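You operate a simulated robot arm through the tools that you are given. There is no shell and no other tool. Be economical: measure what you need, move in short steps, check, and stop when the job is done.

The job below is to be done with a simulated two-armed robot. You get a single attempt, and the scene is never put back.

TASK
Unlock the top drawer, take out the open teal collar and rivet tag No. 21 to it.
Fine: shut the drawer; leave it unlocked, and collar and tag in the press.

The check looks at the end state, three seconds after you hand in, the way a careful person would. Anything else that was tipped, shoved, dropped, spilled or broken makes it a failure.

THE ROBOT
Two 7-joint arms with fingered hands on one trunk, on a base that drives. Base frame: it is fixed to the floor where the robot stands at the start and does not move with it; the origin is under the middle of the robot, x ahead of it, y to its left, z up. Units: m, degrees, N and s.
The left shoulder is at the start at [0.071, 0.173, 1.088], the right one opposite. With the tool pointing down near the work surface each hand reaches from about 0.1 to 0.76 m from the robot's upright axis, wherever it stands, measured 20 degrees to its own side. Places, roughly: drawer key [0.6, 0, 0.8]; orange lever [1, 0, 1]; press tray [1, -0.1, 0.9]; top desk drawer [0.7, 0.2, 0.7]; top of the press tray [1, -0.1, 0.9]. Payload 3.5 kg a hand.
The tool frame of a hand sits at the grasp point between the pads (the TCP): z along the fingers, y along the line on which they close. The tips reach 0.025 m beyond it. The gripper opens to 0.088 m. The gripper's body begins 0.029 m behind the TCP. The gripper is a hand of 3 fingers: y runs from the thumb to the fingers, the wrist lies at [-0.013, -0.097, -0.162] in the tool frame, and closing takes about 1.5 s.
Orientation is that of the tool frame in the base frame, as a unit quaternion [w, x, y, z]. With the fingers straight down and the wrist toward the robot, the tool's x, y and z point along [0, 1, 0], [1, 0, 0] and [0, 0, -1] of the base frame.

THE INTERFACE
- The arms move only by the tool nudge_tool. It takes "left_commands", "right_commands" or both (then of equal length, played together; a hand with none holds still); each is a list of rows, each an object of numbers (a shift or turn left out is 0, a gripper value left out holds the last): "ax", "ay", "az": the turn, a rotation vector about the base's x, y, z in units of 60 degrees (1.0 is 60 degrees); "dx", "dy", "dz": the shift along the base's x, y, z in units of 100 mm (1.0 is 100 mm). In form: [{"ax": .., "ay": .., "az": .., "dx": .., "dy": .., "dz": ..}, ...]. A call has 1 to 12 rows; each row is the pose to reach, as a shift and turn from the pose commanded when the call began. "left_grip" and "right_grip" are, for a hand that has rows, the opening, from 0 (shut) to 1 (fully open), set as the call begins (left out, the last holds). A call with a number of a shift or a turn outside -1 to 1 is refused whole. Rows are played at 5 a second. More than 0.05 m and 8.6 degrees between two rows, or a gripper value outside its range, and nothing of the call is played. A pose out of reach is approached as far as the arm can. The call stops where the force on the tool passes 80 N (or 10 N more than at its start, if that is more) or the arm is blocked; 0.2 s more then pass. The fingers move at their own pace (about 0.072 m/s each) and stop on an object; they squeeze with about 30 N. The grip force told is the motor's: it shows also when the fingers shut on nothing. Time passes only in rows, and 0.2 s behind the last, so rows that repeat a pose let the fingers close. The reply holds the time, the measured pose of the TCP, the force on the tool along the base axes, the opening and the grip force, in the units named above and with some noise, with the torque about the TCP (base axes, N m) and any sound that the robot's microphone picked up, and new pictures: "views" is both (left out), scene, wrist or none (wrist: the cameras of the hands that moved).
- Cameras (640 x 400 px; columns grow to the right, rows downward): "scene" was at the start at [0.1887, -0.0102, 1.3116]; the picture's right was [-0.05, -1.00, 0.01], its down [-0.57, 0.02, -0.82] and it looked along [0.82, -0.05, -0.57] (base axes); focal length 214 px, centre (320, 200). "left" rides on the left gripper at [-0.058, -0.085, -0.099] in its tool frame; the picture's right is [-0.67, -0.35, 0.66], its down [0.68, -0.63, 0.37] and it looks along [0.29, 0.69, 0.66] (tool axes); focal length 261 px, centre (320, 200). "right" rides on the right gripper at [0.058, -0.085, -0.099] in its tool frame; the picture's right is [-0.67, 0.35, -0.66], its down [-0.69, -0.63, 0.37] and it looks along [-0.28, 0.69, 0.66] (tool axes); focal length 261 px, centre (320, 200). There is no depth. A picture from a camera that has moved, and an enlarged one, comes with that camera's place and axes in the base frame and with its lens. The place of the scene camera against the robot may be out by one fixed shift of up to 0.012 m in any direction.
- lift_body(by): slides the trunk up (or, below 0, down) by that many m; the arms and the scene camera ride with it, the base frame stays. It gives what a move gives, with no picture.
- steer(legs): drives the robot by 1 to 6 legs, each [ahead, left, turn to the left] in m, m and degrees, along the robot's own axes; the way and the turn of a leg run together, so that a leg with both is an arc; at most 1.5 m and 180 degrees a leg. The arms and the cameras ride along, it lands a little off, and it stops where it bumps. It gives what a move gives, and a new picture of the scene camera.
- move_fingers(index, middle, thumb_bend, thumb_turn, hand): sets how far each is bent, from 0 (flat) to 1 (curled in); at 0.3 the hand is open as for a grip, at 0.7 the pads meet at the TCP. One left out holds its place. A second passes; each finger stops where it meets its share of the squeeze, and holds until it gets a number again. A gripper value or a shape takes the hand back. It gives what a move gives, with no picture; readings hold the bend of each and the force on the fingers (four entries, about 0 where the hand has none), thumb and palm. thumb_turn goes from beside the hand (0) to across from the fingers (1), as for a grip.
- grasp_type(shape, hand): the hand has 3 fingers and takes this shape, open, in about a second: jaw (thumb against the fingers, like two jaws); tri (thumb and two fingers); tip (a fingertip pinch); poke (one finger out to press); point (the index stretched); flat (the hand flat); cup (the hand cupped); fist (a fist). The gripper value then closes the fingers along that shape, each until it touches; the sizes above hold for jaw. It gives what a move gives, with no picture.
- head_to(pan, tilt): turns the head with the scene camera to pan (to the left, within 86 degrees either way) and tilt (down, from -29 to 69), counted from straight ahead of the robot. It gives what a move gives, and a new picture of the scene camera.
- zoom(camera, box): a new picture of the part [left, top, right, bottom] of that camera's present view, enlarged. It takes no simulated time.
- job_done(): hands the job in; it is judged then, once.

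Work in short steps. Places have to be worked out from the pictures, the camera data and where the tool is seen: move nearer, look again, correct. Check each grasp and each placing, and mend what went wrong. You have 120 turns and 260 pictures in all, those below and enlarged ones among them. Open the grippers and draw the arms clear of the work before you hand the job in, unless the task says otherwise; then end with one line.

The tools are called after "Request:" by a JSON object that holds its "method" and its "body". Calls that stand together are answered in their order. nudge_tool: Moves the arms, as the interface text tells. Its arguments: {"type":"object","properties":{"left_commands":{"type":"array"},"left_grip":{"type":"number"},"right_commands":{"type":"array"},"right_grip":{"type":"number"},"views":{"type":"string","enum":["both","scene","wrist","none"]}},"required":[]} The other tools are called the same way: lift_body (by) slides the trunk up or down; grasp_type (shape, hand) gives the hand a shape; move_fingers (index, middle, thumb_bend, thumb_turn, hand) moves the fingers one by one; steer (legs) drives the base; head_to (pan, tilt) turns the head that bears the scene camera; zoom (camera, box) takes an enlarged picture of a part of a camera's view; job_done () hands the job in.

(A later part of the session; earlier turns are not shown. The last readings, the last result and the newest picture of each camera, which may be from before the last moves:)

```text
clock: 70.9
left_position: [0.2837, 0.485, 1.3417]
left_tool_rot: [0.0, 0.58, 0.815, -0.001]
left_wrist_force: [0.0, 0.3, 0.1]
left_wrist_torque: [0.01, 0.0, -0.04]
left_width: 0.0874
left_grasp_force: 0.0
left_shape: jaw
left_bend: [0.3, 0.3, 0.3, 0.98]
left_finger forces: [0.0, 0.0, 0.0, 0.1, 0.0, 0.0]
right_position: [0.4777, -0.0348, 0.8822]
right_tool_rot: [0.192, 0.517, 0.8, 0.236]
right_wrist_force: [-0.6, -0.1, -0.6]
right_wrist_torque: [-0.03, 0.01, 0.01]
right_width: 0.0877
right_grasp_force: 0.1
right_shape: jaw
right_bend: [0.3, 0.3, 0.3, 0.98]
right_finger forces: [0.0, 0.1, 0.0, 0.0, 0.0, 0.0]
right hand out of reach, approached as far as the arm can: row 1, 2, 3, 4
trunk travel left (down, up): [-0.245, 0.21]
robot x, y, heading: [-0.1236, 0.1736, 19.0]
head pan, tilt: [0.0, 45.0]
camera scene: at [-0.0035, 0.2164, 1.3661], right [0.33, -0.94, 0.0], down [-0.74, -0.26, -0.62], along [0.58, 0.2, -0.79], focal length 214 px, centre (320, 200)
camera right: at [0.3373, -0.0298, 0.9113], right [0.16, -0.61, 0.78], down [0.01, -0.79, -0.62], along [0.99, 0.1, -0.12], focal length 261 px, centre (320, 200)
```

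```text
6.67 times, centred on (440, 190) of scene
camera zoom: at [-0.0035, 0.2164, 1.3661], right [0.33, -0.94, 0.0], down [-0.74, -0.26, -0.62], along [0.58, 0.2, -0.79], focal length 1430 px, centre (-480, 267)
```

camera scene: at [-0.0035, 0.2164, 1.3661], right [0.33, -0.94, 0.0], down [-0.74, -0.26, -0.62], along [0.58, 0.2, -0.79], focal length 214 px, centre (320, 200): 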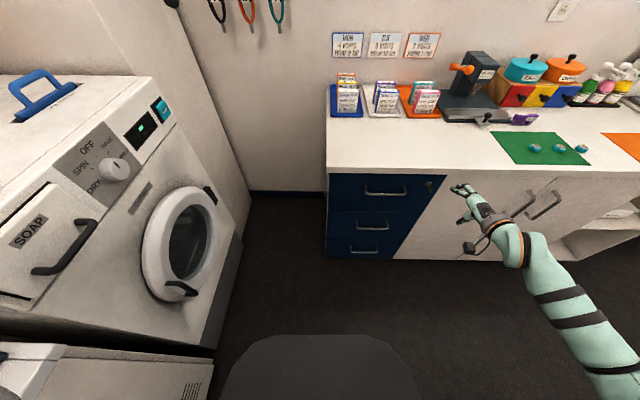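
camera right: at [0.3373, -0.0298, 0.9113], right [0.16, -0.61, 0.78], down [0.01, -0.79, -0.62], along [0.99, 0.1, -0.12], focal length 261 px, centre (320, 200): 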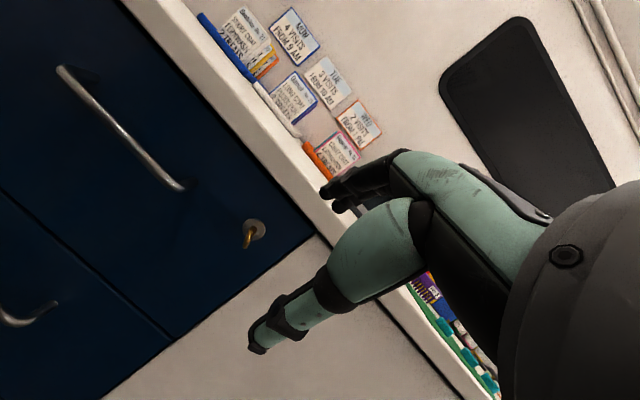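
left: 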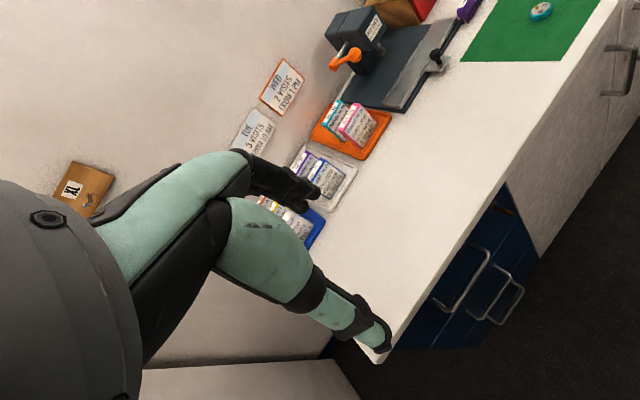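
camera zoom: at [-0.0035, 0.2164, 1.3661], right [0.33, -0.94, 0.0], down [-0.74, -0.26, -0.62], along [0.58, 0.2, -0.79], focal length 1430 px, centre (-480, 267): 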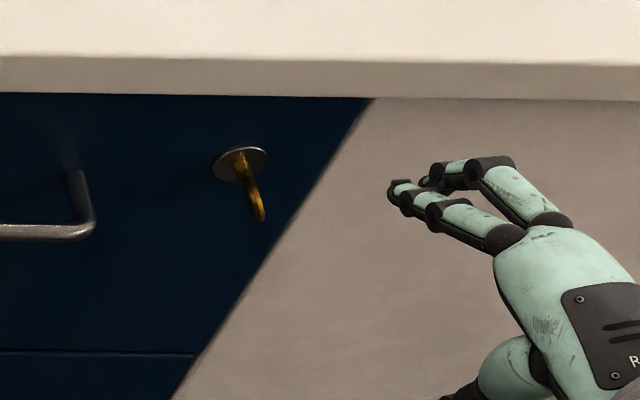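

The bow leans left by about 27°, axis at roughly (b -0.187, z 0.789). I'll close the fingers, pitch the hand more forward, and set the tips to the right of the bow's top so I can sweep it left.

Request:
{"method": "nudge_tool", "body": {"right_commands": [{"ax": 0.027, "ay": -0.078, "dx": 0.24, "dy": -0.08, "dz": -0.2}, {"ax": 0.055, "ay": -0.157, "dx": 0.48, "dy": -0.16, "dz": -0.45}, {"ax": 0.082, "ay": -0.236, "dx": 0.71, "dy": -0.23, "dz": -0.7}, {"ax": 0.082, "ay": -0.236, "dx": 0.71, "dy": -0.23, "dz": -0.7}, {"ax": 0.082, "ay": -0.236, "dx": 0.71, "dy": -0.23, "dz": -0.7}, {"ax": 0.082, "ay": -0.236, "dx": 0.71, "dy": -0.23, "dz": -0.7}, {"ax": 0.082, "ay": -0.236, "dx": 0.71, "dy": -0.23, "dz": -0.7}], "right_grip": 0, "views": "wrist"}}

Request:
{"method": "zoom", "body": {"camera": "scene", "box": [400, 160, 480, 220]}}

```text
clock: 72.5
left_position: [0.2837, 0.4824, 1.3408]
left_tool_rot: [0.0, 0.58, 0.815, 0.0]
left_wrist_force: [1.3, 0.4, -1.0]
left_wrist_torque: [-0.01, 0.01, -0.02]
left_width: 0.0876
left_grasp_force: 0.1
left_shape: jaw
left_bend: [0.3, 0.3, 0.3, 0.98]
left_finger forces: [0.0, 0.0, 0.0, 0.0, 0.0, 0.0]
right_position: [0.5467, -0.059, 0.8119]
right_tool_rot: [0.267, 0.491, 0.76, 0.333]
right_wrist_force: [-0.2, 0.3, -0.1]
right_wrist_torque: [-0.03, 0.02, 0.02]
right_width: 0.0001
right_grasp_force: 29.9
right_shape: jaw
right_bend: [0.7, 0.7, 0.37, 1.0]
right_finger forces: [0.1, 0.0, 0.1, 0.1, 0.0, 0.0]
trunk travel left (down, up): [-0.245, 0.21]
robot x, y, heading: [-0.1239, 0.1784, 19.2]
head pan, tilt: [0.0, 45.0]
camera right: at [0.4044, -0.0537, 0.8061], right [-0.03, -0.67, 0.74], down [0.17, -0.73, -0.66], along [0.99, 0.1, 0.14], focal length 261 px, centre (320, 200)
```

right: 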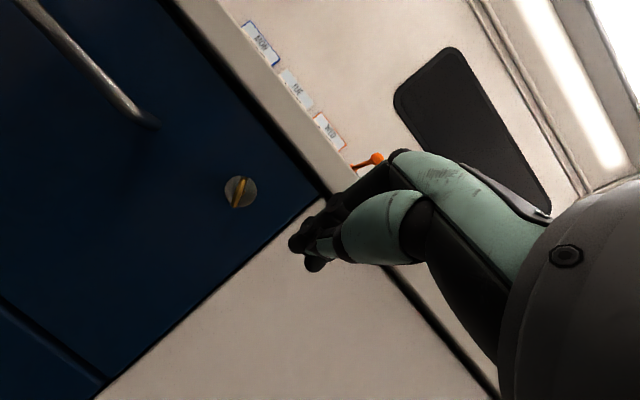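

```text
6.67 times, centred on (440, 190) of scene
camera zoom: at [-0.0041, 0.2148, 1.3663], right [0.33, -0.94, 0.0], down [-0.74, -0.26, -0.62], along [0.59, 0.2, -0.79], focal length 1430 px, centre (-480, 267)
```

zoom: 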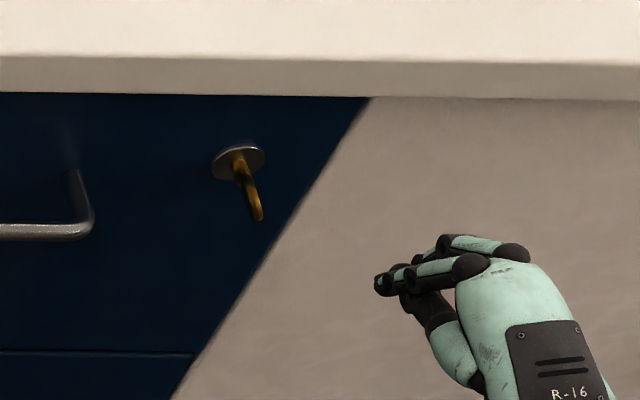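

Frontal view gives the axis at z≈0.792, b≈-0.187. Moving the closed tips forward alongside the bow, slightly above the axis.

Request:
{"method": "nudge_tool", "body": {"right_commands": [{"dx": 0.17, "dy": 0.06, "dz": 0.06}, {"dx": 0.35, "dy": 0.12, "dz": 0.06}, {"dx": 0.52, "dy": 0.18, "dz": 0.06}, {"dx": 0.52, "dy": 0.18, "dz": 0.06}], "views": "wrist"}}

Request:
{"method": "zoom", "body": {"camera": "scene", "box": [400, 160, 480, 220]}}

Request:
{"method": "zoom", "body": {"camera": "right", "box": [220, 160, 340, 250]}}

```text
clock: 73.5
left_position: [0.2837, 0.482, 1.3412]
left_tool_rot: [0.001, 0.58, 0.815, 0.0]
left_wrist_force: [0.4, -0.1, 0.3]
left_wrist_torque: [0.04, 0.0, 0.0]
left_width: 0.0876
left_grasp_force: 0.1
left_shape: jaw
left_bend: [0.3, 0.3, 0.3, 0.98]
left_finger forces: [0.0, 0.0, 0.1, 0.0, 0.0, 0.0]
right_position: [0.5985, -0.0424, 0.8161]
right_tool_rot: [0.268, 0.491, 0.759, 0.332]
right_wrist_force: [-0.3, 0.1, 0.4]
right_wrist_torque: [0.0, -0.02, 0.03]
right_width: 0.0
right_grasp_force: 29.9
right_shape: jaw
right_bend: [0.7, 0.7, 0.37, 1.0]
right_finger forces: [0.0, 0.1, 0.0, 0.1, 0.0, 0.0]
trunk travel left (down, up): [-0.245, 0.21]
robot x, y, heading: [-0.1249, 0.1748, 19.0]
head pan, tilt: [0.0, 45.0]
camera right: at [0.4568, -0.0367, 0.8106], right [-0.03, -0.67, 0.74], down [0.17, -0.73, -0.66], along [0.99, 0.1, 0.14], focal length 261 px, centre (320, 200)
```

right: 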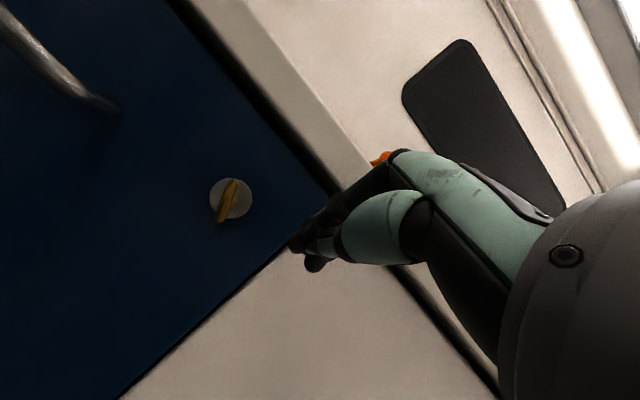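

```text
6.67 times, centred on (440, 190) of scene
camera zoom: at [-0.0042, 0.2146, 1.3663], right [0.33, -0.94, 0.0], down [-0.74, -0.26, -0.62], along [0.59, 0.2, -0.79], focal length 1430 px, centre (-480, 267)
```

zoom: 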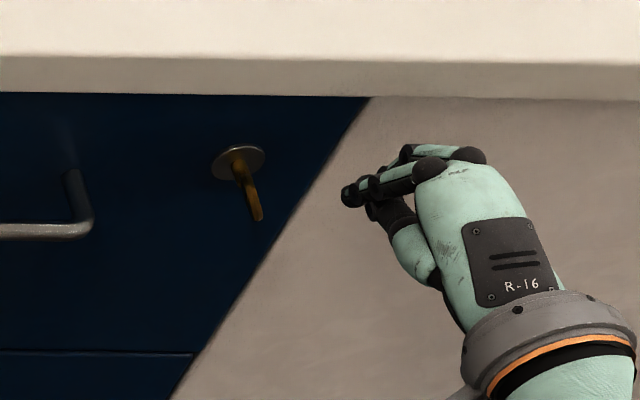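

```text
4.44 times, centred on (280, 205) of right
camera zoom: at [0.4568, -0.0367, 0.8106], right [-0.03, -0.67, 0.74], down [0.17, -0.73, -0.66], along [0.99, 0.1, 0.14], focal length 1158 px, centre (498, 178)
```

zoom: 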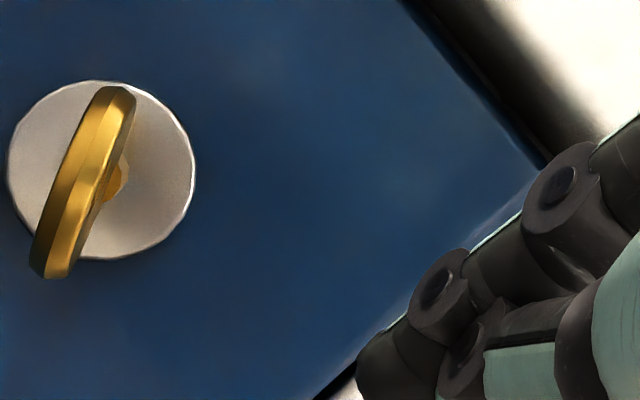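

The tip path along the left direction meets the upper end of the bow. Sweeping left in small steps.

Request:
{"method": "nudge_tool", "body": {"right_commands": [{"dx": -0.04, "dy": 0.12}, {"dx": -0.07, "dy": 0.21}, {"dx": -0.09, "dy": 0.26}, {"dx": -0.105, "dy": 0.3}, {"dx": -0.12, "dy": 0.34}, {"dx": -0.12, "dy": 0.34}], "views": "wrist"}}

Request:
{"method": "zoom", "body": {"camera": "right", "box": [220, 160, 340, 250]}}

```text
clock: 74.9
left_position: [0.2834, 0.4828, 1.342]
left_tool_rot: [0.0, 0.58, 0.814, -0.001]
left_wrist_force: [0.7, -0.5, 0.5]
left_wrist_torque: [-0.01, 0.01, 0.02]
left_width: 0.0874
left_grasp_force: 0.1
left_shape: jaw
left_bend: [0.3, 0.3, 0.3, 0.98]
left_finger forces: [0.1, 0.1, 0.0, 0.0, 0.1, 0.0]
right_position: [0.588, -0.0066, 0.8152]
right_tool_rot: [0.267, 0.491, 0.76, 0.333]
right_wrist_force: [0.4, 0.6, 0.4]
right_wrist_torque: [-0.01, 0.02, 0.02]
right_width: 0.0001
right_grasp_force: 30.1
right_shape: jaw
right_bend: [0.7, 0.7, 0.37, 1.0]
right_finger forces: [0.1, 0.0, 0.0, 0.1, 0.0, 0.0]
trunk travel left (down, up): [-0.245, 0.21]
robot x, y, heading: [-0.1229, 0.1779, 19.0]
head pan, tilt: [0.0, 45.0]
camera right: at [0.4452, -0.0016, 0.8101], right [-0.03, -0.67, 0.74], down [0.17, -0.73, -0.66], along [0.99, 0.1, 0.14], focal length 261 px, centre (320, 200)
```

right: 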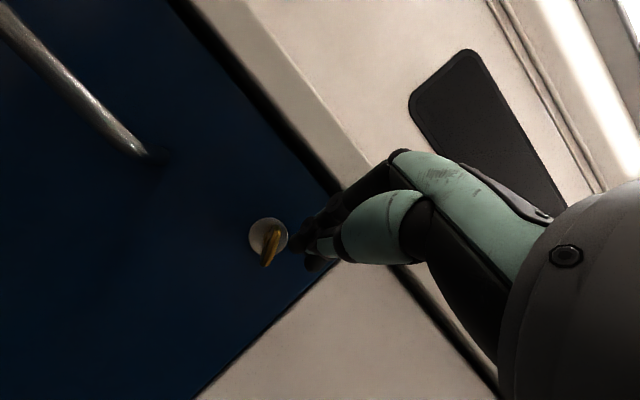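

```text
4.44 times, centred on (280, 205) of right
camera zoom: at [0.4452, -0.0016, 0.8101], right [-0.03, -0.67, 0.74], down [0.17, -0.73, -0.66], along [0.99, 0.1, 0.14], focal length 1158 px, centre (498, 178)
```

zoom: 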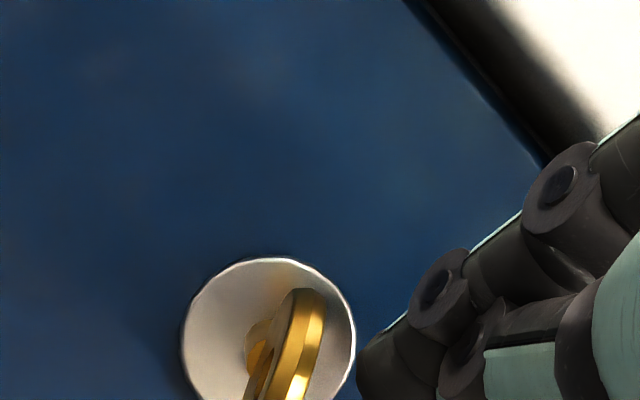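

Tip is about 5 mm from the bow. Continuing left, then pressing down along the arc.

Request:
{"method": "nudge_tool", "body": {"right_commands": [{"dx": -0.02, "dy": 0.05}, {"dx": -0.03, "dy": 0.09}, {"dx": -0.045, "dy": 0.13, "dz": -0.01}, {"dx": -0.055, "dy": 0.16, "dz": -0.04}, {"dx": -0.06, "dy": 0.18, "dz": -0.08}, {"dx": -0.065, "dy": 0.19, "dz": -0.12}], "views": "wrist"}}

Request:
{"method": "zoom", "body": {"camera": "right", "box": [220, 180, 340, 270]}}

Request:
{"method": "zoom", "body": {"camera": "scene", "box": [400, 160, 480, 220]}}

```text
clock: 76.3
left_position: [0.2774, 0.482, 1.3444]
left_tool_rot: [0.002, 0.58, 0.815, 0.002]
left_wrist_force: [0.1, -0.1, 0.5]
left_wrist_torque: [-0.01, 0.01, 0.01]
left_width: 0.0874
left_grasp_force: 0.1
left_shape: jaw
left_bend: [0.3, 0.3, 0.3, 0.98]
left_finger forces: [0.0, 0.0, 0.1, 0.0, 0.0, 0.1]
right_position: [0.5809, 0.01, 0.8107]
right_tool_rot: [0.271, 0.489, 0.758, 0.337]
right_wrist_force: [3.7, -11.3, 33.0]
right_wrist_torque: [-0.1, -0.69, -0.28]
right_width: 0.0
right_grasp_force: 30.1
right_shape: jaw
right_bend: [0.7, 0.7, 0.72, 1.0]
right_finger forces: [14.7, 28.7, 0.1, 0.1, 0.1, 0.1]
trunk travel left (down, up): [-0.245, 0.21]
robot x, y, heading: [-0.1246, 0.1733, 19.1]
head pan, tilt: [0.0, 45.0]
camera right: at [0.4391, 0.0158, 0.8026], right [-0.04, -0.68, 0.74], down [0.18, -0.73, -0.66], along [0.98, 0.1, 0.15], focal length 261 px, centre (320, 200)
```

right: 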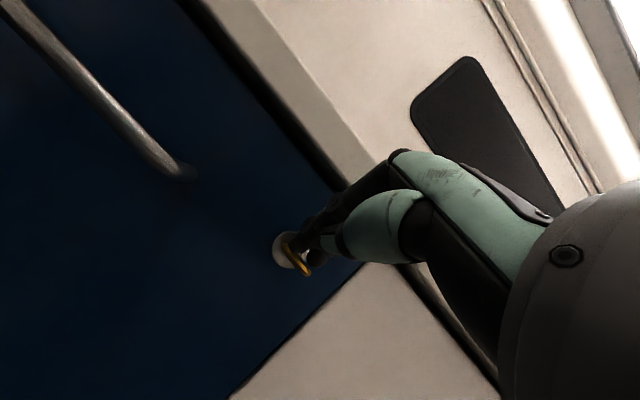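

```text
4.44 times, centred on (280, 225) of right
camera zoom: at [0.4391, 0.0158, 0.8026], right [-0.04, -0.68, 0.74], down [0.18, -0.73, -0.66], along [0.98, 0.1, 0.15], focal length 1158 px, centre (498, 89)
```

zoom: 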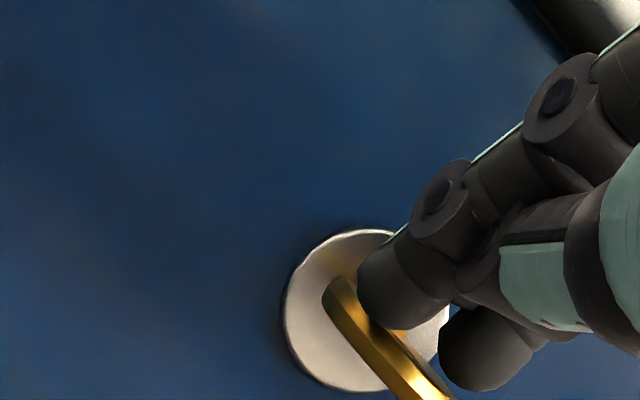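

```text
6.67 times, centred on (440, 190) of scene
camera zoom: at [-0.0102, 0.2142, 1.3674], right [0.33, -0.94, 0.0], down [-0.74, -0.26, -0.62], along [0.59, 0.2, -0.78], focal length 1430 px, centre (-480, 267)
```

zoom: 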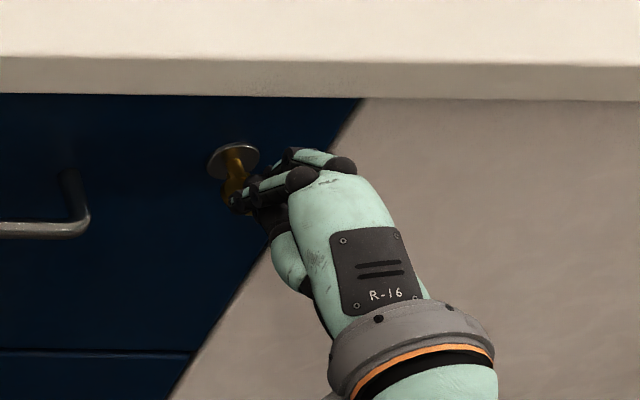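

The bow is now horizontal and pressing firm against its stop, so the key is turned. I'll withdraw, then set up on the drawer handle with open fingers.

Request:
{"method": "nudge_tool", "body": {"right_commands": [{"dz": 0.15}, {"dz": 0.3}, {"dx": -0.35, "dy": -0.12, "dz": 0.3}, {"dx": -0.7, "dy": -0.24, "dz": 0.3}, {"dx": -0.85, "dy": -0.1, "dz": 0.2}, {"dx": -0.97, "dy": 0.19, "dz": 0.1}], "views": "wrist"}}

Request:
{"method": "nudge_tool", "body": {"right_commands": [{"ax": 0.034, "ay": -0.1, "dx": -0.1, "dy": 0.3}, {"ax": 0.068, "ay": -0.2, "dx": -0.2, "dy": 0.6}, {"ax": 0.102, "ay": -0.3, "dx": -0.31, "dy": 0.9}, {"ax": 0.137, "ay": -0.393, "dx": -0.31, "dy": 0.9}, {"ax": 0.137, "ay": -0.393, "dx": -0.31, "dy": 0.9}], "right_grip": 1}}

```text
clock: 77.7
left_position: [0.2831, 0.4834, 1.3407]
left_tool_rot: [0.0, 0.58, 0.815, 0.0]
left_wrist_force: [-0.2, -0.1, -0.3]
left_wrist_torque: [0.0, -0.02, -0.01]
left_width: 0.0874
left_grasp_force: 0.0
left_shape: jaw
left_bend: [0.3, 0.3, 0.3, 0.98]
left_finger forces: [0.0, 0.1, 0.0, 0.1, 0.0, 0.1]
right_position: [0.4897, 0.0197, 0.8073]
right_tool_rot: [0.264, 0.489, 0.761, 0.336]
right_wrist_force: [0.9, -0.1, 0.3]
right_wrist_torque: [0.02, -0.03, 0.02]
right_width: 0.0003
right_grasp_force: 30.3
right_shape: jaw
right_bend: [0.7, 0.7, 0.76, 1.0]
right_finger forces: [0.0, 0.0, 0.0, 0.0, 0.1, 0.1]
right hand out of reach, approached as far as the arm can: row 6
trunk travel left (down, up): [-0.245, 0.21]
robot x, y, heading: [-0.1295, 0.1788, 19.3]
head pan, tilt: [0.0, 45.0]
camera right: at [0.348, 0.024, 0.8016], right [-0.03, -0.68, 0.73], down [0.17, -0.73, -0.67], along [0.98, 0.11, 0.14], focal length 261 px, centre (320, 200)
```

right: 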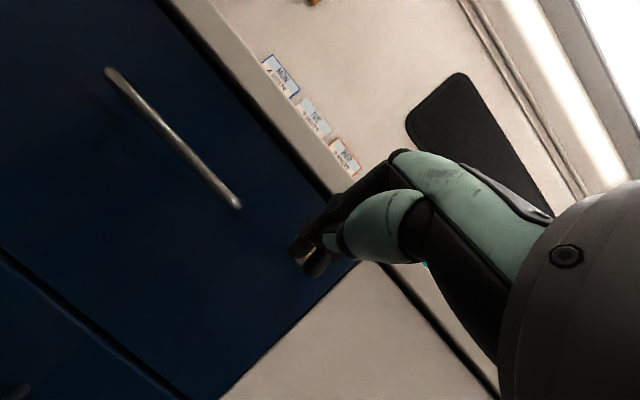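

```text
clock: 78.9
left_position: [0.2849, 0.4823, 1.341]
left_tool_rot: [-0.001, 0.58, 0.814, 0.0]
left_wrist_force: [-0.2, -0.1, -0.1]
left_wrist_torque: [0.04, 0.01, 0.0]
left_width: 0.0874
left_grasp_force: 0.1
left_shape: jaw
left_bend: [0.3, 0.3, 0.3, 0.98]
left_finger forces: [0.0, 0.0, 0.1, 0.0, 0.0, 0.0]
right_position: [0.4596, 0.1095, 0.807]
right_tool_rot: [0.381, 0.43, 0.663, 0.479]
right_wrist_force: [-0.2, 0.8, 0.5]
right_wrist_torque: [0.02, -0.04, 0.01]
right_width: 0.0873
right_grasp_force: 0.0
right_shape: jaw
right_bend: [0.3, 0.3, 0.3, 0.98]
right_finger forces: [0.1, 0.1, 0.0, 0.1, 0.0, 0.1]
right hand out of reach, approached as far as the arm can: row 1, 2, 3
trunk travel left (down, up): [-0.245, 0.21]
robot x, y, heading: [-0.1233, 0.1805, 19.0]
head pan, tilt: [0.0, 45.0]
camera scene: at [-0.0039, 0.2146, 1.3663], right [0.33, -0.94, 0.0], down [-0.74, -0.26, -0.62], along [0.59, 0.2, -0.79], focal length 214 px, centre (320, 200)
camera right: at [0.3326, 0.1206, 0.7458], right [-0.3, -0.77, 0.56], down [0.44, -0.64, -0.63], along [0.85, 0.05, 0.53], focal length 261 px, centre (320, 200)
```

scene: 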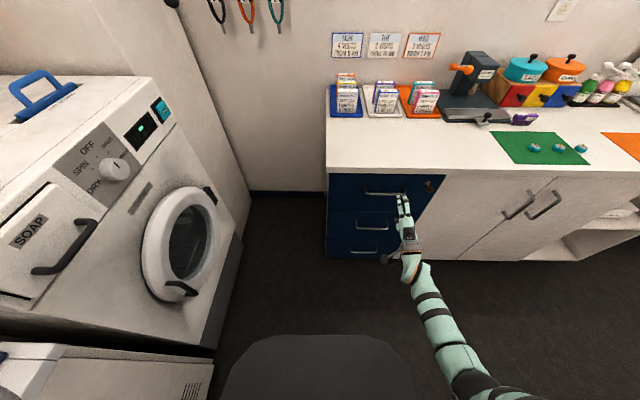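
right: 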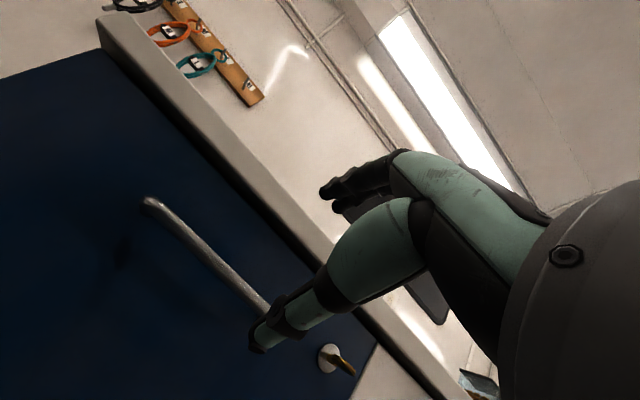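

Bar is about b +0.03…-0.10, z≈0.78, a≈0.546. Lowering to its height and moving in, then closing.

Request:
{"method": "nudge_tool", "body": {"right_commands": [{"dz": -0.27}, {"dx": 0.22, "dy": 0.08, "dz": -0.27}, {"dx": 0.44, "dy": 0.15, "dz": -0.27}, {"dx": 0.68, "dy": 0.24, "dz": -0.27}, {"dx": 0.68, "dy": 0.24, "dz": -0.27}], "views": "wrist"}}

```text
clock: 80.1
left_position: [0.2839, 0.482, 1.3407]
left_tool_rot: [0.001, 0.58, 0.815, 0.001]
left_wrist_force: [-0.7, 1.2, -0.1]
left_wrist_torque: [0.0, 0.01, 0.01]
left_width: 0.0875
left_grasp_force: 0.1
left_shape: jaw
left_bend: [0.3, 0.3, 0.3, 0.98]
left_finger forces: [0.0, 0.1, 0.0, 0.0, 0.1, 0.1]
right_position: [0.5269, 0.1348, 0.7841]
right_tool_rot: [0.382, 0.431, 0.663, 0.479]
right_wrist_force: [-0.2, -0.6, -0.3]
right_wrist_torque: [0.0, 0.01, 0.0]
right_width: 0.0876
right_grasp_force: 0.1
right_shape: jaw
right_bend: [0.3, 0.3, 0.3, 0.98]
right_finger forces: [0.1, 0.0, 0.1, 0.1, 0.0, 0.1]
trunk travel left (down, up): [-0.245, 0.21]
robot x, y, heading: [-0.1205, 0.1743, 19.4]
head pan, tilt: [0.0, 45.0]
camera right: at [0.3997, 0.1434, 0.7225], right [-0.3, -0.77, 0.56], down [0.44, -0.64, -0.63], along [0.85, 0.05, 0.53], focal length 261 px, centre (320, 200)
```

right: 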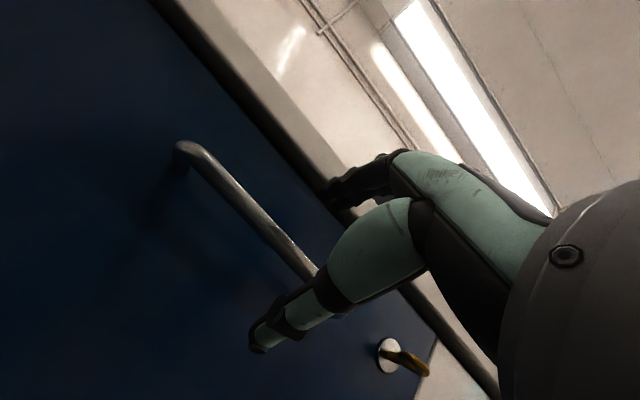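

The bar runs between thumb and fingers. Closing on it.

Request:
{"method": "nudge_tool", "body": {"right_commands": [{"dx": 0}, {"dx": 0}, {"dx": 0}, {"dx": 0}, {"dx": 0}, {"dx": 0}, {"dx": 0}, {"dx": 0}], "right_grip": 0, "views": "wrist"}}

```text
clock: 81.9
left_position: [0.2829, 0.4834, 1.3402]
left_tool_rot: [0.001, 0.58, 0.814, 0.0]
left_wrist_force: [-0.5, -0.6, 0.0]
left_wrist_torque: [0.0, 0.0, 0.0]
left_width: 0.0876
left_grasp_force: 0.0
left_shape: jaw
left_bend: [0.3, 0.3, 0.3, 0.98]
left_finger forces: [0.1, 0.0, 0.1, 0.1, 0.0, 0.0]
right_position: [0.5275, 0.1328, 0.7837]
right_tool_rot: [0.381, 0.43, 0.663, 0.479]
right_wrist_force: [-1.4, 0.3, 0.5]
right_wrist_torque: [-0.01, -0.02, 0.02]
right_width: 0.0001
right_grasp_force: 29.3
right_shape: jaw
right_bend: [0.7, 0.7, 0.72, 1.0]
right_finger forces: [0.1, 0.0, 0.1, 0.0, 0.1, 0.0]
trunk travel left (down, up): [-0.245, 0.21]
robot x, y, heading: [-0.1214, 0.1778, 19.0]
head pan, tilt: [0.0, 45.0]
camera right: at [0.3995, 0.1434, 0.7224], right [-0.3, -0.77, 0.56], down [0.44, -0.64, -0.63], along [0.85, 0.05, 0.53], focal length 261 px, centre (320, 200)
```

right: 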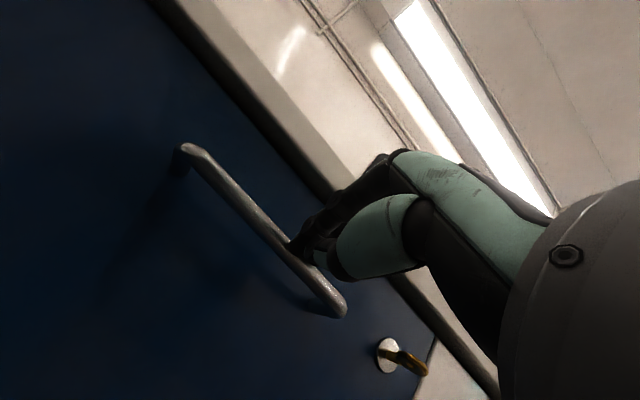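

The bar is about 3 cm further in than I judged (a≈0.575, z≈0.777). Opening, advancing 2.5 cm and closing again.

Request:
{"method": "nudge_tool", "body": {"right_commands": [{"dx": 0}, {"dx": 0}, {"dx": 0}, {"dx": 0}, {"dx": 0}, {"dx": 0.12, "dy": 0.04, "dz": -0.05}, {"dx": 0.23, "dy": 0.08, "dz": -0.05}, {"dx": 0.23, "dy": 0.08, "dz": -0.05}], "right_grip": 1, "views": "none"}}

Request:
{"method": "nudge_tool", "body": {"right_commands": [{"dx": 0}, {"dx": 0}, {"dx": 0}, {"dx": 0}, {"dx": 0}, {"dx": 0}, {"dx": 0}, {"dx": 0}], "right_grip": 0, "views": "wrist"}}

```text
clock: 83.7
left_position: [0.2836, 0.4825, 1.3416]
left_tool_rot: [0.001, 0.58, 0.815, 0.001]
left_wrist_force: [-0.2, -0.3, -0.1]
left_wrist_torque: [-0.03, 0.02, 0.0]
left_width: 0.087
left_grasp_force: 0.0
left_shape: jaw
left_bend: [0.3, 0.3, 0.3, 0.98]
left_finger forces: [0.0, 0.0, 0.1, 0.0, 0.0, 0.1]
right_position: [0.5502, 0.1405, 0.7782]
right_tool_rot: [0.381, 0.431, 0.663, 0.479]
right_wrist_force: [0.5, -0.6, 0.4]
right_wrist_torque: [-0.05, -0.01, 0.02]
right_width: 0.0879
right_grasp_force: 0.1
right_shape: jaw
right_bend: [0.3, 0.3, 0.3, 0.98]
right_finger forces: [0.0, 0.0, 0.0, 0.0, 0.0, 0.0]
trunk travel left (down, up): [-0.245, 0.21]
robot x, y, heading: [-0.1261, 0.1806, 19.1]
head pan, tilt: [0.0, 45.0]
```

```text
clock: 85.5
left_position: [0.2854, 0.4828, 1.3415]
left_tool_rot: [0.0, 0.58, 0.815, -0.001]
left_wrist_force: [-0.1, 0.1, 0.0]
left_wrist_torque: [0.0, 0.0, 0.0]
left_width: 0.0875
left_grasp_force: 0.0
left_shape: jaw
left_bend: [0.3, 0.3, 0.3, 0.98]
left_finger forces: [0.0, 0.1, 0.0, 0.0, 0.1, 0.0]
right_position: [0.5508, 0.1412, 0.7771]
right_tool_rot: [0.381, 0.431, 0.664, 0.478]
right_wrist_force: [-0.3, 0.9, -7.1]
right_wrist_torque: [0.1, 0.09, 0.04]
right_width: 0.0006
right_grasp_force: 30.3
right_shape: jaw
right_bend: [0.7, 0.7, 0.75, 1.0]
right_finger forces: [6.3, 0.0, 0.0, 0.1, 29.9, 0.1]
trunk travel left (down, up): [-0.245, 0.21]
robot x, y, heading: [-0.1215, 0.1776, 19.1]
head pan, tilt: [0.0, 45.0]
camera right: at [0.4231, 0.1514, 0.716], right [-0.3, -0.77, 0.56], down [0.44, -0.64, -0.63], along [0.85, 0.05, 0.53], focal length 261 px, centre (320, 200)
```

right: 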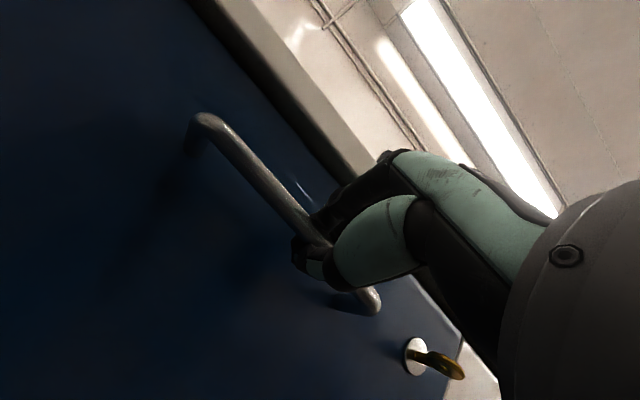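

The fingers have met behind the bar, hooking it. Trying a pull of 5 cm with the base.

Request:
{"method": "steer", "body": {"legs": [[-0.05, 0, 0]]}}

Request:
{"method": "zoom", "body": {"camera": "scene", "box": [310, 150, 470, 270]}}

```text
clock: 86.4
left_position: [0.241, 0.4687, 1.3414]
left_tool_rot: [0.0, 0.58, 0.815, -0.001]
left_wrist_force: [-0.8, -0.1, 0.3]
left_wrist_torque: [0.0, -0.03, 0.02]
left_width: 0.0878
left_grasp_force: 0.0
left_shape: jaw
left_bend: [0.3, 0.3, 0.3, 0.98]
left_finger forces: [0.0, 0.1, 0.1, 0.0, 0.0, 0.1]
right_position: [0.5074, 0.1275, 0.7755]
right_tool_rot: [0.38, 0.431, 0.665, 0.478]
right_wrist_force: [0.1, 2.5, -11.3]
right_wrist_torque: [0.06, 0.06, -0.01]
right_width: 0.0013
right_grasp_force: 30.1
right_shape: jaw
right_bend: [0.7, 0.7, 0.76, 1.0]
right_finger forces: [3.7, 0.0, 0.0, 0.0, 33.4, 0.1]
trunk travel left (down, up): [-0.245, 0.21]
robot x, y, heading: [-0.1669, 0.1632, 19.2]
head pan, tilt: [0.0, 45.0]
camera scene: at [-0.046, 0.2006, 1.3659], right [0.33, -0.94, 0.0], down [-0.74, -0.26, -0.62], along [0.58, 0.2, -0.79], focal length 214 px, centre (320, 200)
```

scene: 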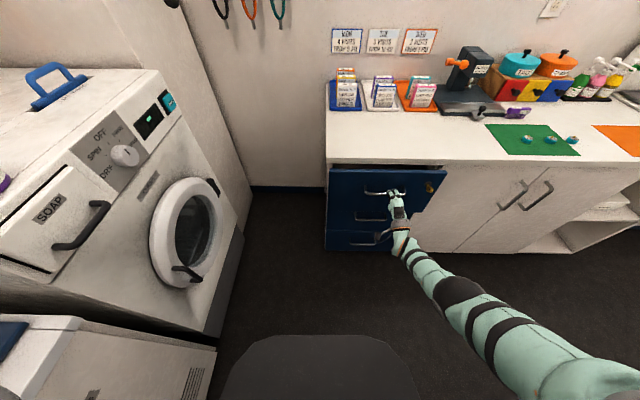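

```text
3.33 times, centred on (390, 210) of scene
camera zoom: at [-0.046, 0.2006, 1.3659], right [0.33, -0.94, 0.0], down [-0.74, -0.26, -0.62], along [0.58, 0.2, -0.79], focal length 715 px, centre (87, 167)
```

zoom: 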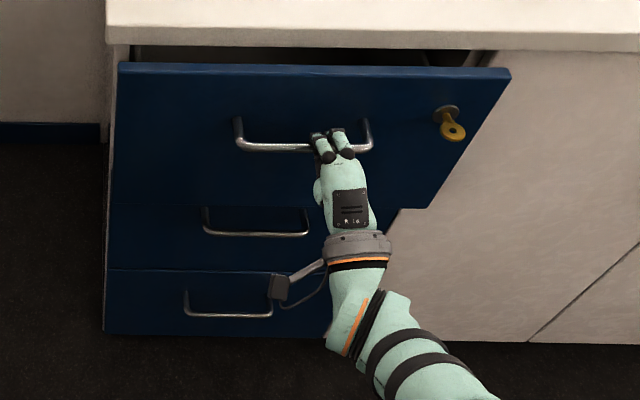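

The drawer is unlocked and sliding out. Pulling further.

Request:
{"method": "steer", "body": {"legs": [[-0.2, 0, 0]]}}

Request:
{"method": "zoom", "body": {"camera": "scene", "box": [300, 120, 480, 255]}}

```text
clock: 88.0
left_position: [0.0554, 0.4023, 1.3405]
left_tool_rot: [0.0, 0.581, 0.814, -0.001]
left_wrist_force: [0.1, 0.0, -0.1]
left_wrist_torque: [0.02, -0.01, 0.03]
left_width: 0.0875
left_grasp_force: 0.1
left_shape: jaw
left_bend: [0.3, 0.3, 0.3, 0.98]
left_finger forces: [0.0, 0.1, 0.0, 0.0, 0.0, 0.0]
right_position: [0.3198, 0.0583, 0.7773]
right_tool_rot: [0.381, 0.432, 0.664, 0.477]
right_wrist_force: [-1.0, 6.3, -13.9]
right_wrist_torque: [0.1, 0.05, 0.03]
right_width: 0.001
right_grasp_force: 30.6
right_shape: jaw
right_bend: [0.7, 0.7, 0.77, 1.0]
right_finger forces: [0.2, 0.5, 0.0, 0.0, 5.4, 0.0]
trunk travel left (down, up): [-0.245, 0.21]
robot x, y, heading: [-0.3557, 0.0974, 18.9]
head pan, tilt: [0.0, 45.0]
camera scene: at [-0.2333, 0.1354, 1.366], right [0.33, -0.95, 0.0], down [-0.74, -0.26, -0.62], along [0.58, 0.2, -0.79], focal length 214 px, centre (320, 200)
```

scene: 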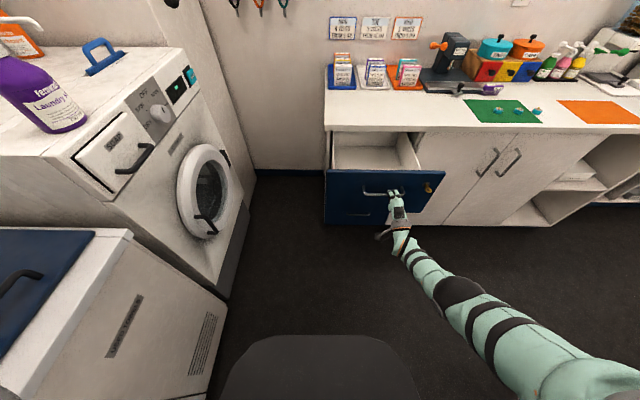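

```text
2.96 times, centred on (390, 188) of scene
camera zoom: at [-0.2333, 0.1354, 1.366], right [0.33, -0.95, 0.0], down [-0.74, -0.26, -0.62], along [0.58, 0.2, -0.79], focal length 636 px, centre (113, 237)
```

zoom: 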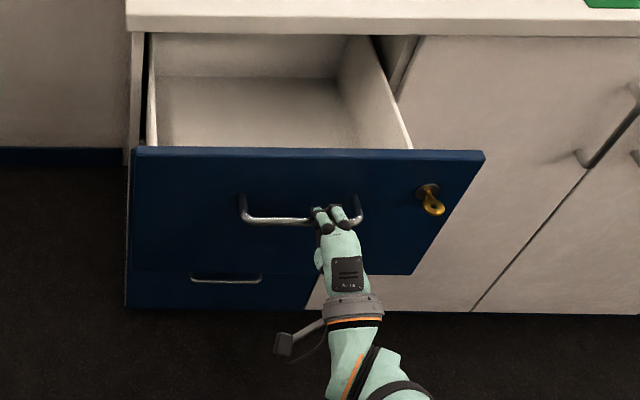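

The drawer is out about 25 cm. I'll release the handle, back off and look down into it.

Request:
{"method": "nudge_tool", "body": {"right_commands": [{"dx": 0}, {"dx": 0}, {"dx": 0}, {"dx": 0}, {"dx": 0}, {"dx": 0}, {"dx": 0}], "right_grip": 1, "views": "none"}}

Request:
{"method": "steer", "body": {"legs": [[-0.09, 0, 0]]}}

Request:
{"method": "nudge_tool", "body": {"right_commands": [{"dz": 0.3}, {"dz": 0.6}, {"dz": 0.95}, {"dz": 0.95}], "views": "none"}}

Request:
{"method": "nudge_tool", "body": {"right_commands": [{"dz": 0.3}, {"dz": 0.6}, {"dz": 0.95}, {"dz": 0.95}]}}

```text
clock: 89.6
left_position: [0.0521, 0.4011, 1.3419]
left_tool_rot: [0.001, 0.581, 0.814, 0.0]
left_wrist_force: [0.6, -1.4, 0.8]
left_wrist_torque: [-0.02, -0.01, -0.03]
left_width: 0.0877
left_grasp_force: 0.0
left_shape: jaw
left_bend: [0.3, 0.3, 0.3, 0.98]
left_finger forces: [0.0, 0.0, 0.0, 0.2, 0.1, 0.1]
right_position: [0.3184, 0.0598, 0.7784]
right_tool_rot: [0.382, 0.432, 0.663, 0.477]
right_wrist_force: [0.2, -0.3, -0.5]
right_wrist_torque: [0.0, 0.01, -0.01]
right_width: 0.0872
right_grasp_force: 0.0
right_shape: jaw
right_bend: [0.3, 0.3, 0.3, 0.98]
right_finger forces: [0.0, 0.0, 0.0, 0.1, 0.1, 0.0]
trunk travel left (down, up): [-0.245, 0.21]
robot x, y, heading: [-0.3522, 0.0974, 18.9]
head pan, tilt: [0.0, 45.0]
```

```text
clock: 90.7
left_position: [-0.0329, 0.3726, 1.3415]
left_tool_rot: [0.0, 0.581, 0.814, -0.001]
left_wrist_force: [-0.3, 0.2, -0.6]
left_wrist_torque: [-0.01, -0.02, 0.02]
left_width: 0.0877
left_grasp_force: 0.0
left_shape: jaw
left_bend: [0.3, 0.3, 0.3, 0.98]
left_finger forces: [0.0, 0.0, 0.0, 0.0, 0.0, 0.0]
right_position: [0.2326, 0.0312, 0.7773]
right_tool_rot: [0.381, 0.432, 0.663, 0.478]
right_wrist_force: [0.3, -0.1, -0.7]
right_wrist_torque: [-0.02, 0.01, -0.02]
right_width: 0.0876
right_grasp_force: 0.0
right_shape: jaw
right_bend: [0.3, 0.3, 0.3, 0.98]
right_finger forces: [0.1, 0.1, 0.0, 0.0, 0.1, 0.1]
trunk travel left (down, up): [-0.245, 0.21]
robot x, y, heading: [-0.4372, 0.0693, 19.2]
head pan, tilt: [0.0, 45.0]
camera scene: at [-0.3209, 0.1052, 1.3661], right [0.33, -0.95, 0.0], down [-0.74, -0.26, -0.62], along [0.59, 0.2, -0.79], focal length 214 px, centre (320, 200)
```

scene: 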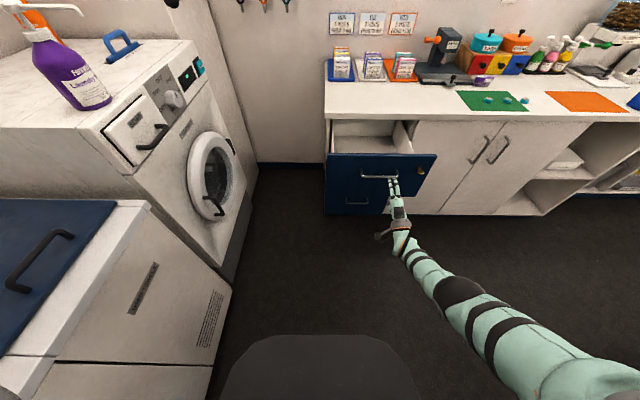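

```text
clock: 91.7
left_position: [-0.0333, 0.3727, 1.3399]
left_tool_rot: [0.0, 0.581, 0.814, 0.0]
left_wrist_force: [0.1, -0.6, -0.4]
left_wrist_torque: [0.02, 0.01, -0.03]
left_width: 0.0876
left_grasp_force: 0.1
left_shape: jaw
left_bend: [0.3, 0.3, 0.3, 0.98]
left_finger forces: [0.0, 0.1, 0.1, 0.0, 0.0, 0.0]
right_position: [0.239, 0.0251, 0.8681]
right_tool_rot: [0.381, 0.43, 0.662, 0.481]
right_wrist_force: [0.3, 0.4, 0.2]
right_wrist_torque: [0.0, 0.01, 0.01]
right_width: 0.0876
right_grasp_force: 0.1
right_shape: jaw
right_bend: [0.3, 0.3, 0.3, 0.98]
right_finger forces: [0.0, 0.0, 0.1, 0.0, 0.1, 0.1]
right hand out of reach, approached as far as the arm can: row 3, 4
trunk travel left (down, up): [-0.245, 0.21]
robot x, y, heading: [-0.4426, 0.0689, 18.8]
head pan, tilt: [0.0, 45.0]
```

```text
clock: 92.7
left_position: [-0.0333, 0.3722, 1.3408]
left_tool_rot: [0.001, 0.581, 0.814, -0.001]
left_wrist_force: [-0.9, 0.0, -0.4]
left_wrist_torque: [0.0, -0.01, -0.01]
left_width: 0.0874
left_grasp_force: 0.1
left_shape: jaw
left_bend: [0.3, 0.3, 0.3, 0.98]
left_finger forces: [0.0, 0.0, 0.1, 0.1, 0.0, 0.0]
right_position: [0.2644, -0.0024, 0.9449]
right_tool_rot: [0.376, 0.423, 0.663, 0.489]
right_wrist_force: [0.6, -0.4, 0.0]
right_wrist_torque: [-0.01, -0.03, -0.01]
right_width: 0.0876
right_grasp_force: 0.1
right_shape: jaw
right_bend: [0.3, 0.3, 0.3, 0.98]
right_finger forces: [0.1, 0.0, 0.0, 0.0, 0.0, 0.0]
right hand out of reach, approached as far as the arm can: row 1, 2, 3, 4
trunk travel left (down, up): [-0.245, 0.21]
robot x, y, heading: [-0.439, 0.0684, 19.1]
head pan, tilt: [0.0, 45.0]
camera scene: at [-0.3214, 0.105, 1.3662], right [0.33, -0.95, 0.0], down [-0.74, -0.26, -0.62], along [0.59, 0.2, -0.79], focal length 214 px, centre (320, 200)
camera right: at [0.1372, 0.0063, 0.8825], right [-0.29, -0.78, 0.55], down [0.46, -0.62, -0.64], along [0.84, 0.07, 0.54], focal length 261 px, centre (320, 200)
```

scene: 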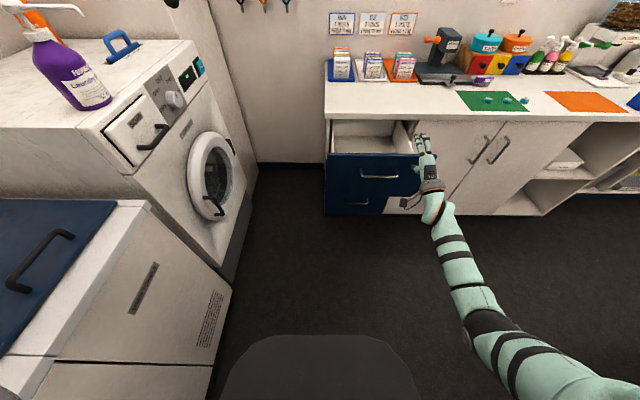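
right: 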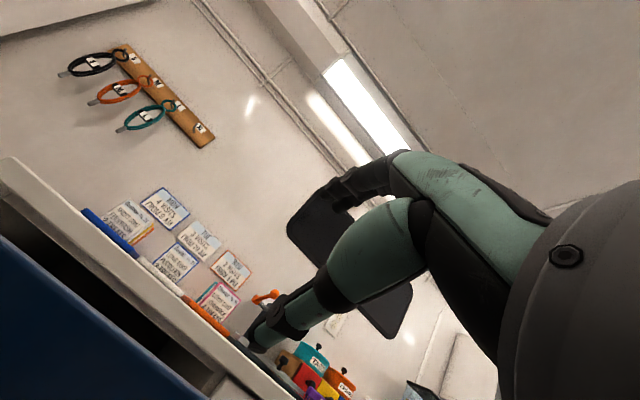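

Now pitching the right hand to point down and up out of the way, then I'll drive nearer to look into the drawer.

Request:
{"method": "nudge_tool", "body": {"right_commands": [{"ax": -0.042, "ay": 0.12, "dz": 0.12}, {"ax": -0.084, "ay": 0.24, "dz": 0.25}, {"ax": -0.126, "ay": 0.36, "dz": 0.37}, {"ax": -0.168, "ay": 0.48, "dz": 0.5}, {"ax": -0.21, "ay": 0.6, "dz": 0.62}, {"ax": -0.252, "ay": 0.72, "dz": 0.75}, {"ax": -0.28, "ay": 0.8, "dz": 0.87}, {"ax": -0.302, "ay": 0.866, "dz": 1.0}], "views": "none"}}

Request:
{"method": "nudge_tool", "body": {"right_commands": [{"ax": -0.042, "ay": 0.12, "dz": 0.3}, {"ax": -0.084, "ay": 0.24, "dz": 0.6}, {"ax": -0.115, "ay": 0.33, "dz": 0.9}], "views": "none"}}

Request:
{"method": "head_to", "body": {"pan": 0, "tilt": 60}}

Request:
{"method": "steer", "body": {"legs": [[0.27, 0, 0]]}}

```text
clock: 94.5
left_position: [-0.0336, 0.3707, 1.3415]
left_tool_rot: [0.001, 0.581, 0.814, 0.0]
left_wrist_force: [-0.6, -0.6, -1.0]
left_wrist_torque: [0.0, -0.04, -0.01]
left_width: 0.0874
left_grasp_force: 0.0
left_shape: jaw
left_bend: [0.3, 0.3, 0.3, 0.98]
left_finger forces: [0.0, 0.0, 0.0, 0.1, 0.0, 0.1]
right_position: [0.2603, -0.0041, 1.0465]
right_tool_rot: [0.113, 0.534, 0.827, 0.135]
right_wrist_force: [-1.2, -0.2, -0.3]
right_wrist_torque: [0.0, -0.01, 0.02]
right_width: 0.0878
right_grasp_force: 0.0
right_shape: jaw
right_bend: [0.3, 0.3, 0.3, 0.97]
right_finger forces: [0.0, 0.1, 0.1, 0.1, 0.0, 0.1]
right hand out of reach, approached as far as the arm can: row 1, 2, 3, 4, 5, 6
trunk travel left (down, up): [-0.245, 0.21]
robot x, y, heading: [-0.4428, 0.0694, 18.9]
head pan, tilt: [0.0, 45.0]
```

```text
clock: 95.3
left_position: [-0.0347, 0.3753, 1.3421]
left_tool_rot: [0.002, 0.581, 0.814, 0.0]
left_wrist_force: [-1.1, 1.2, -0.3]
left_wrist_torque: [0.01, -0.03, 0.01]
left_width: 0.0877
left_grasp_force: 0.1
left_shape: jaw
left_bend: [0.3, 0.3, 0.3, 0.98]
left_finger forces: [0.1, 0.1, 0.0, 0.0, 0.0, 0.0]
right_position: [0.2639, -0.0011, 1.1354]
right_tool_rot: [0.004, 0.54, 0.841, -0.007]
right_wrist_force: [-0.2, -0.3, -0.1]
right_wrist_torque: [-0.02, -0.05, 0.0]
right_width: 0.088
right_grasp_force: 0.1
right_shape: jaw
right_bend: [0.3, 0.3, 0.3, 0.98]
right_finger forces: [0.1, 0.0, 0.0, 0.0, 0.0, 0.0]
trunk travel left (down, up): [-0.245, 0.21]
robot x, y, heading: [-0.4375, 0.0665, 18.8]
head pan, tilt: [0.0, 45.0]
```

```text
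clock: 96.1
left_position: [-0.0341, 0.3725, 1.3421]
left_tool_rot: [0.0, 0.581, 0.814, 0.001]
left_wrist_force: [0.2, -0.2, -0.3]
left_wrist_torque: [0.01, 0.01, -0.01]
left_width: 0.0874
left_grasp_force: 0.1
left_shape: jaw
left_bend: [0.3, 0.3, 0.3, 0.98]
left_finger forces: [0.1, 0.0, 0.0, 0.1, 0.1, 0.0]
right_position: [0.2645, -0.0017, 1.1333]
right_tool_rot: [0.003, 0.54, 0.841, -0.007]
right_wrist_force: [0.3, -0.2, 0.8]
right_wrist_torque: [-0.02, 0.01, 0.02]
right_width: 0.0881
right_grasp_force: 0.0
right_shape: jaw
right_bend: [0.3, 0.3, 0.3, 0.98]
right_finger forces: [0.1, 0.1, 0.0, 0.0, 0.0, 0.0]
trunk travel left (down, up): [-0.245, 0.21]
robot x, y, heading: [-0.443, 0.0685, 19.3]
head pan, tilt: [0.0, 60.0]
camera scene: at [-0.3373, 0.0993, 1.3487], right [0.33, -0.95, 0.0], down [-0.87, -0.3, -0.4], along [0.37, 0.13, -0.92], focal length 214 px, centre (320, 200)
```

scene: 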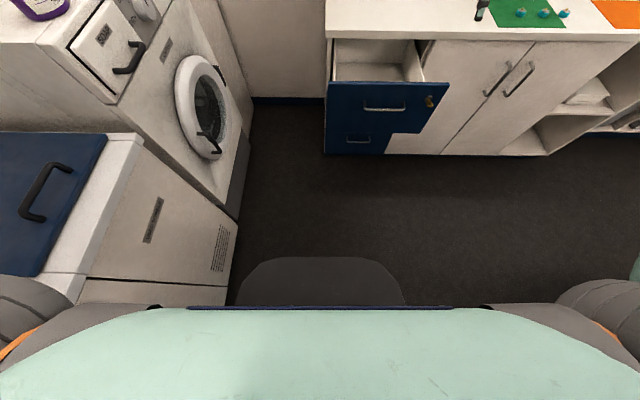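

```text
clock: 98.0
left_position: [0.2212, 0.4587, 1.3418]
left_tool_rot: [0.002, 0.581, 0.814, 0.001]
left_wrist_force: [-0.2, 0.0, -0.6]
left_wrist_torque: [0.0, -0.04, -0.02]
left_width: 0.0877
left_grasp_force: 0.0
left_shape: jaw
left_bend: [0.3, 0.3, 0.3, 0.98]
left_finger forces: [0.0, 0.0, 0.0, 0.0, 0.0, 0.1]
right_position: [0.518, 0.0827, 1.1351]
right_tool_rot: [0.003, 0.542, 0.841, -0.008]
right_wrist_force: [0.1, -0.4, -0.2]
right_wrist_torque: [-0.01, -0.01, -0.03]
right_width: 0.0879
right_grasp_force: 0.2
right_shape: jaw
right_bend: [0.3, 0.3, 0.3, 0.98]
right_finger forces: [0.1, 0.0, 0.2, 0.0, 0.0, 0.0]
trunk travel left (down, up): [-0.245, 0.21]
robot x, y, heading: [-0.1868, 0.1543, 18.9]
head pan, tilt: [0.0, 60.0]
camera scene: at [-0.084, 0.1861, 1.3488], right [0.32, -0.95, 0.0], down [-0.87, -0.3, -0.4], along [0.37, 0.13, -0.92], focal length 214 px, centre (320, 200)
```

scene: 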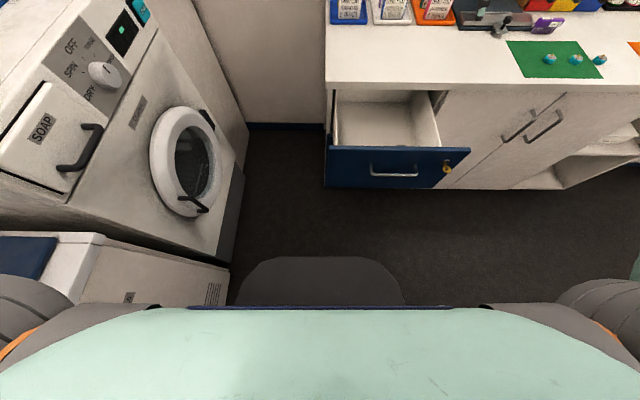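

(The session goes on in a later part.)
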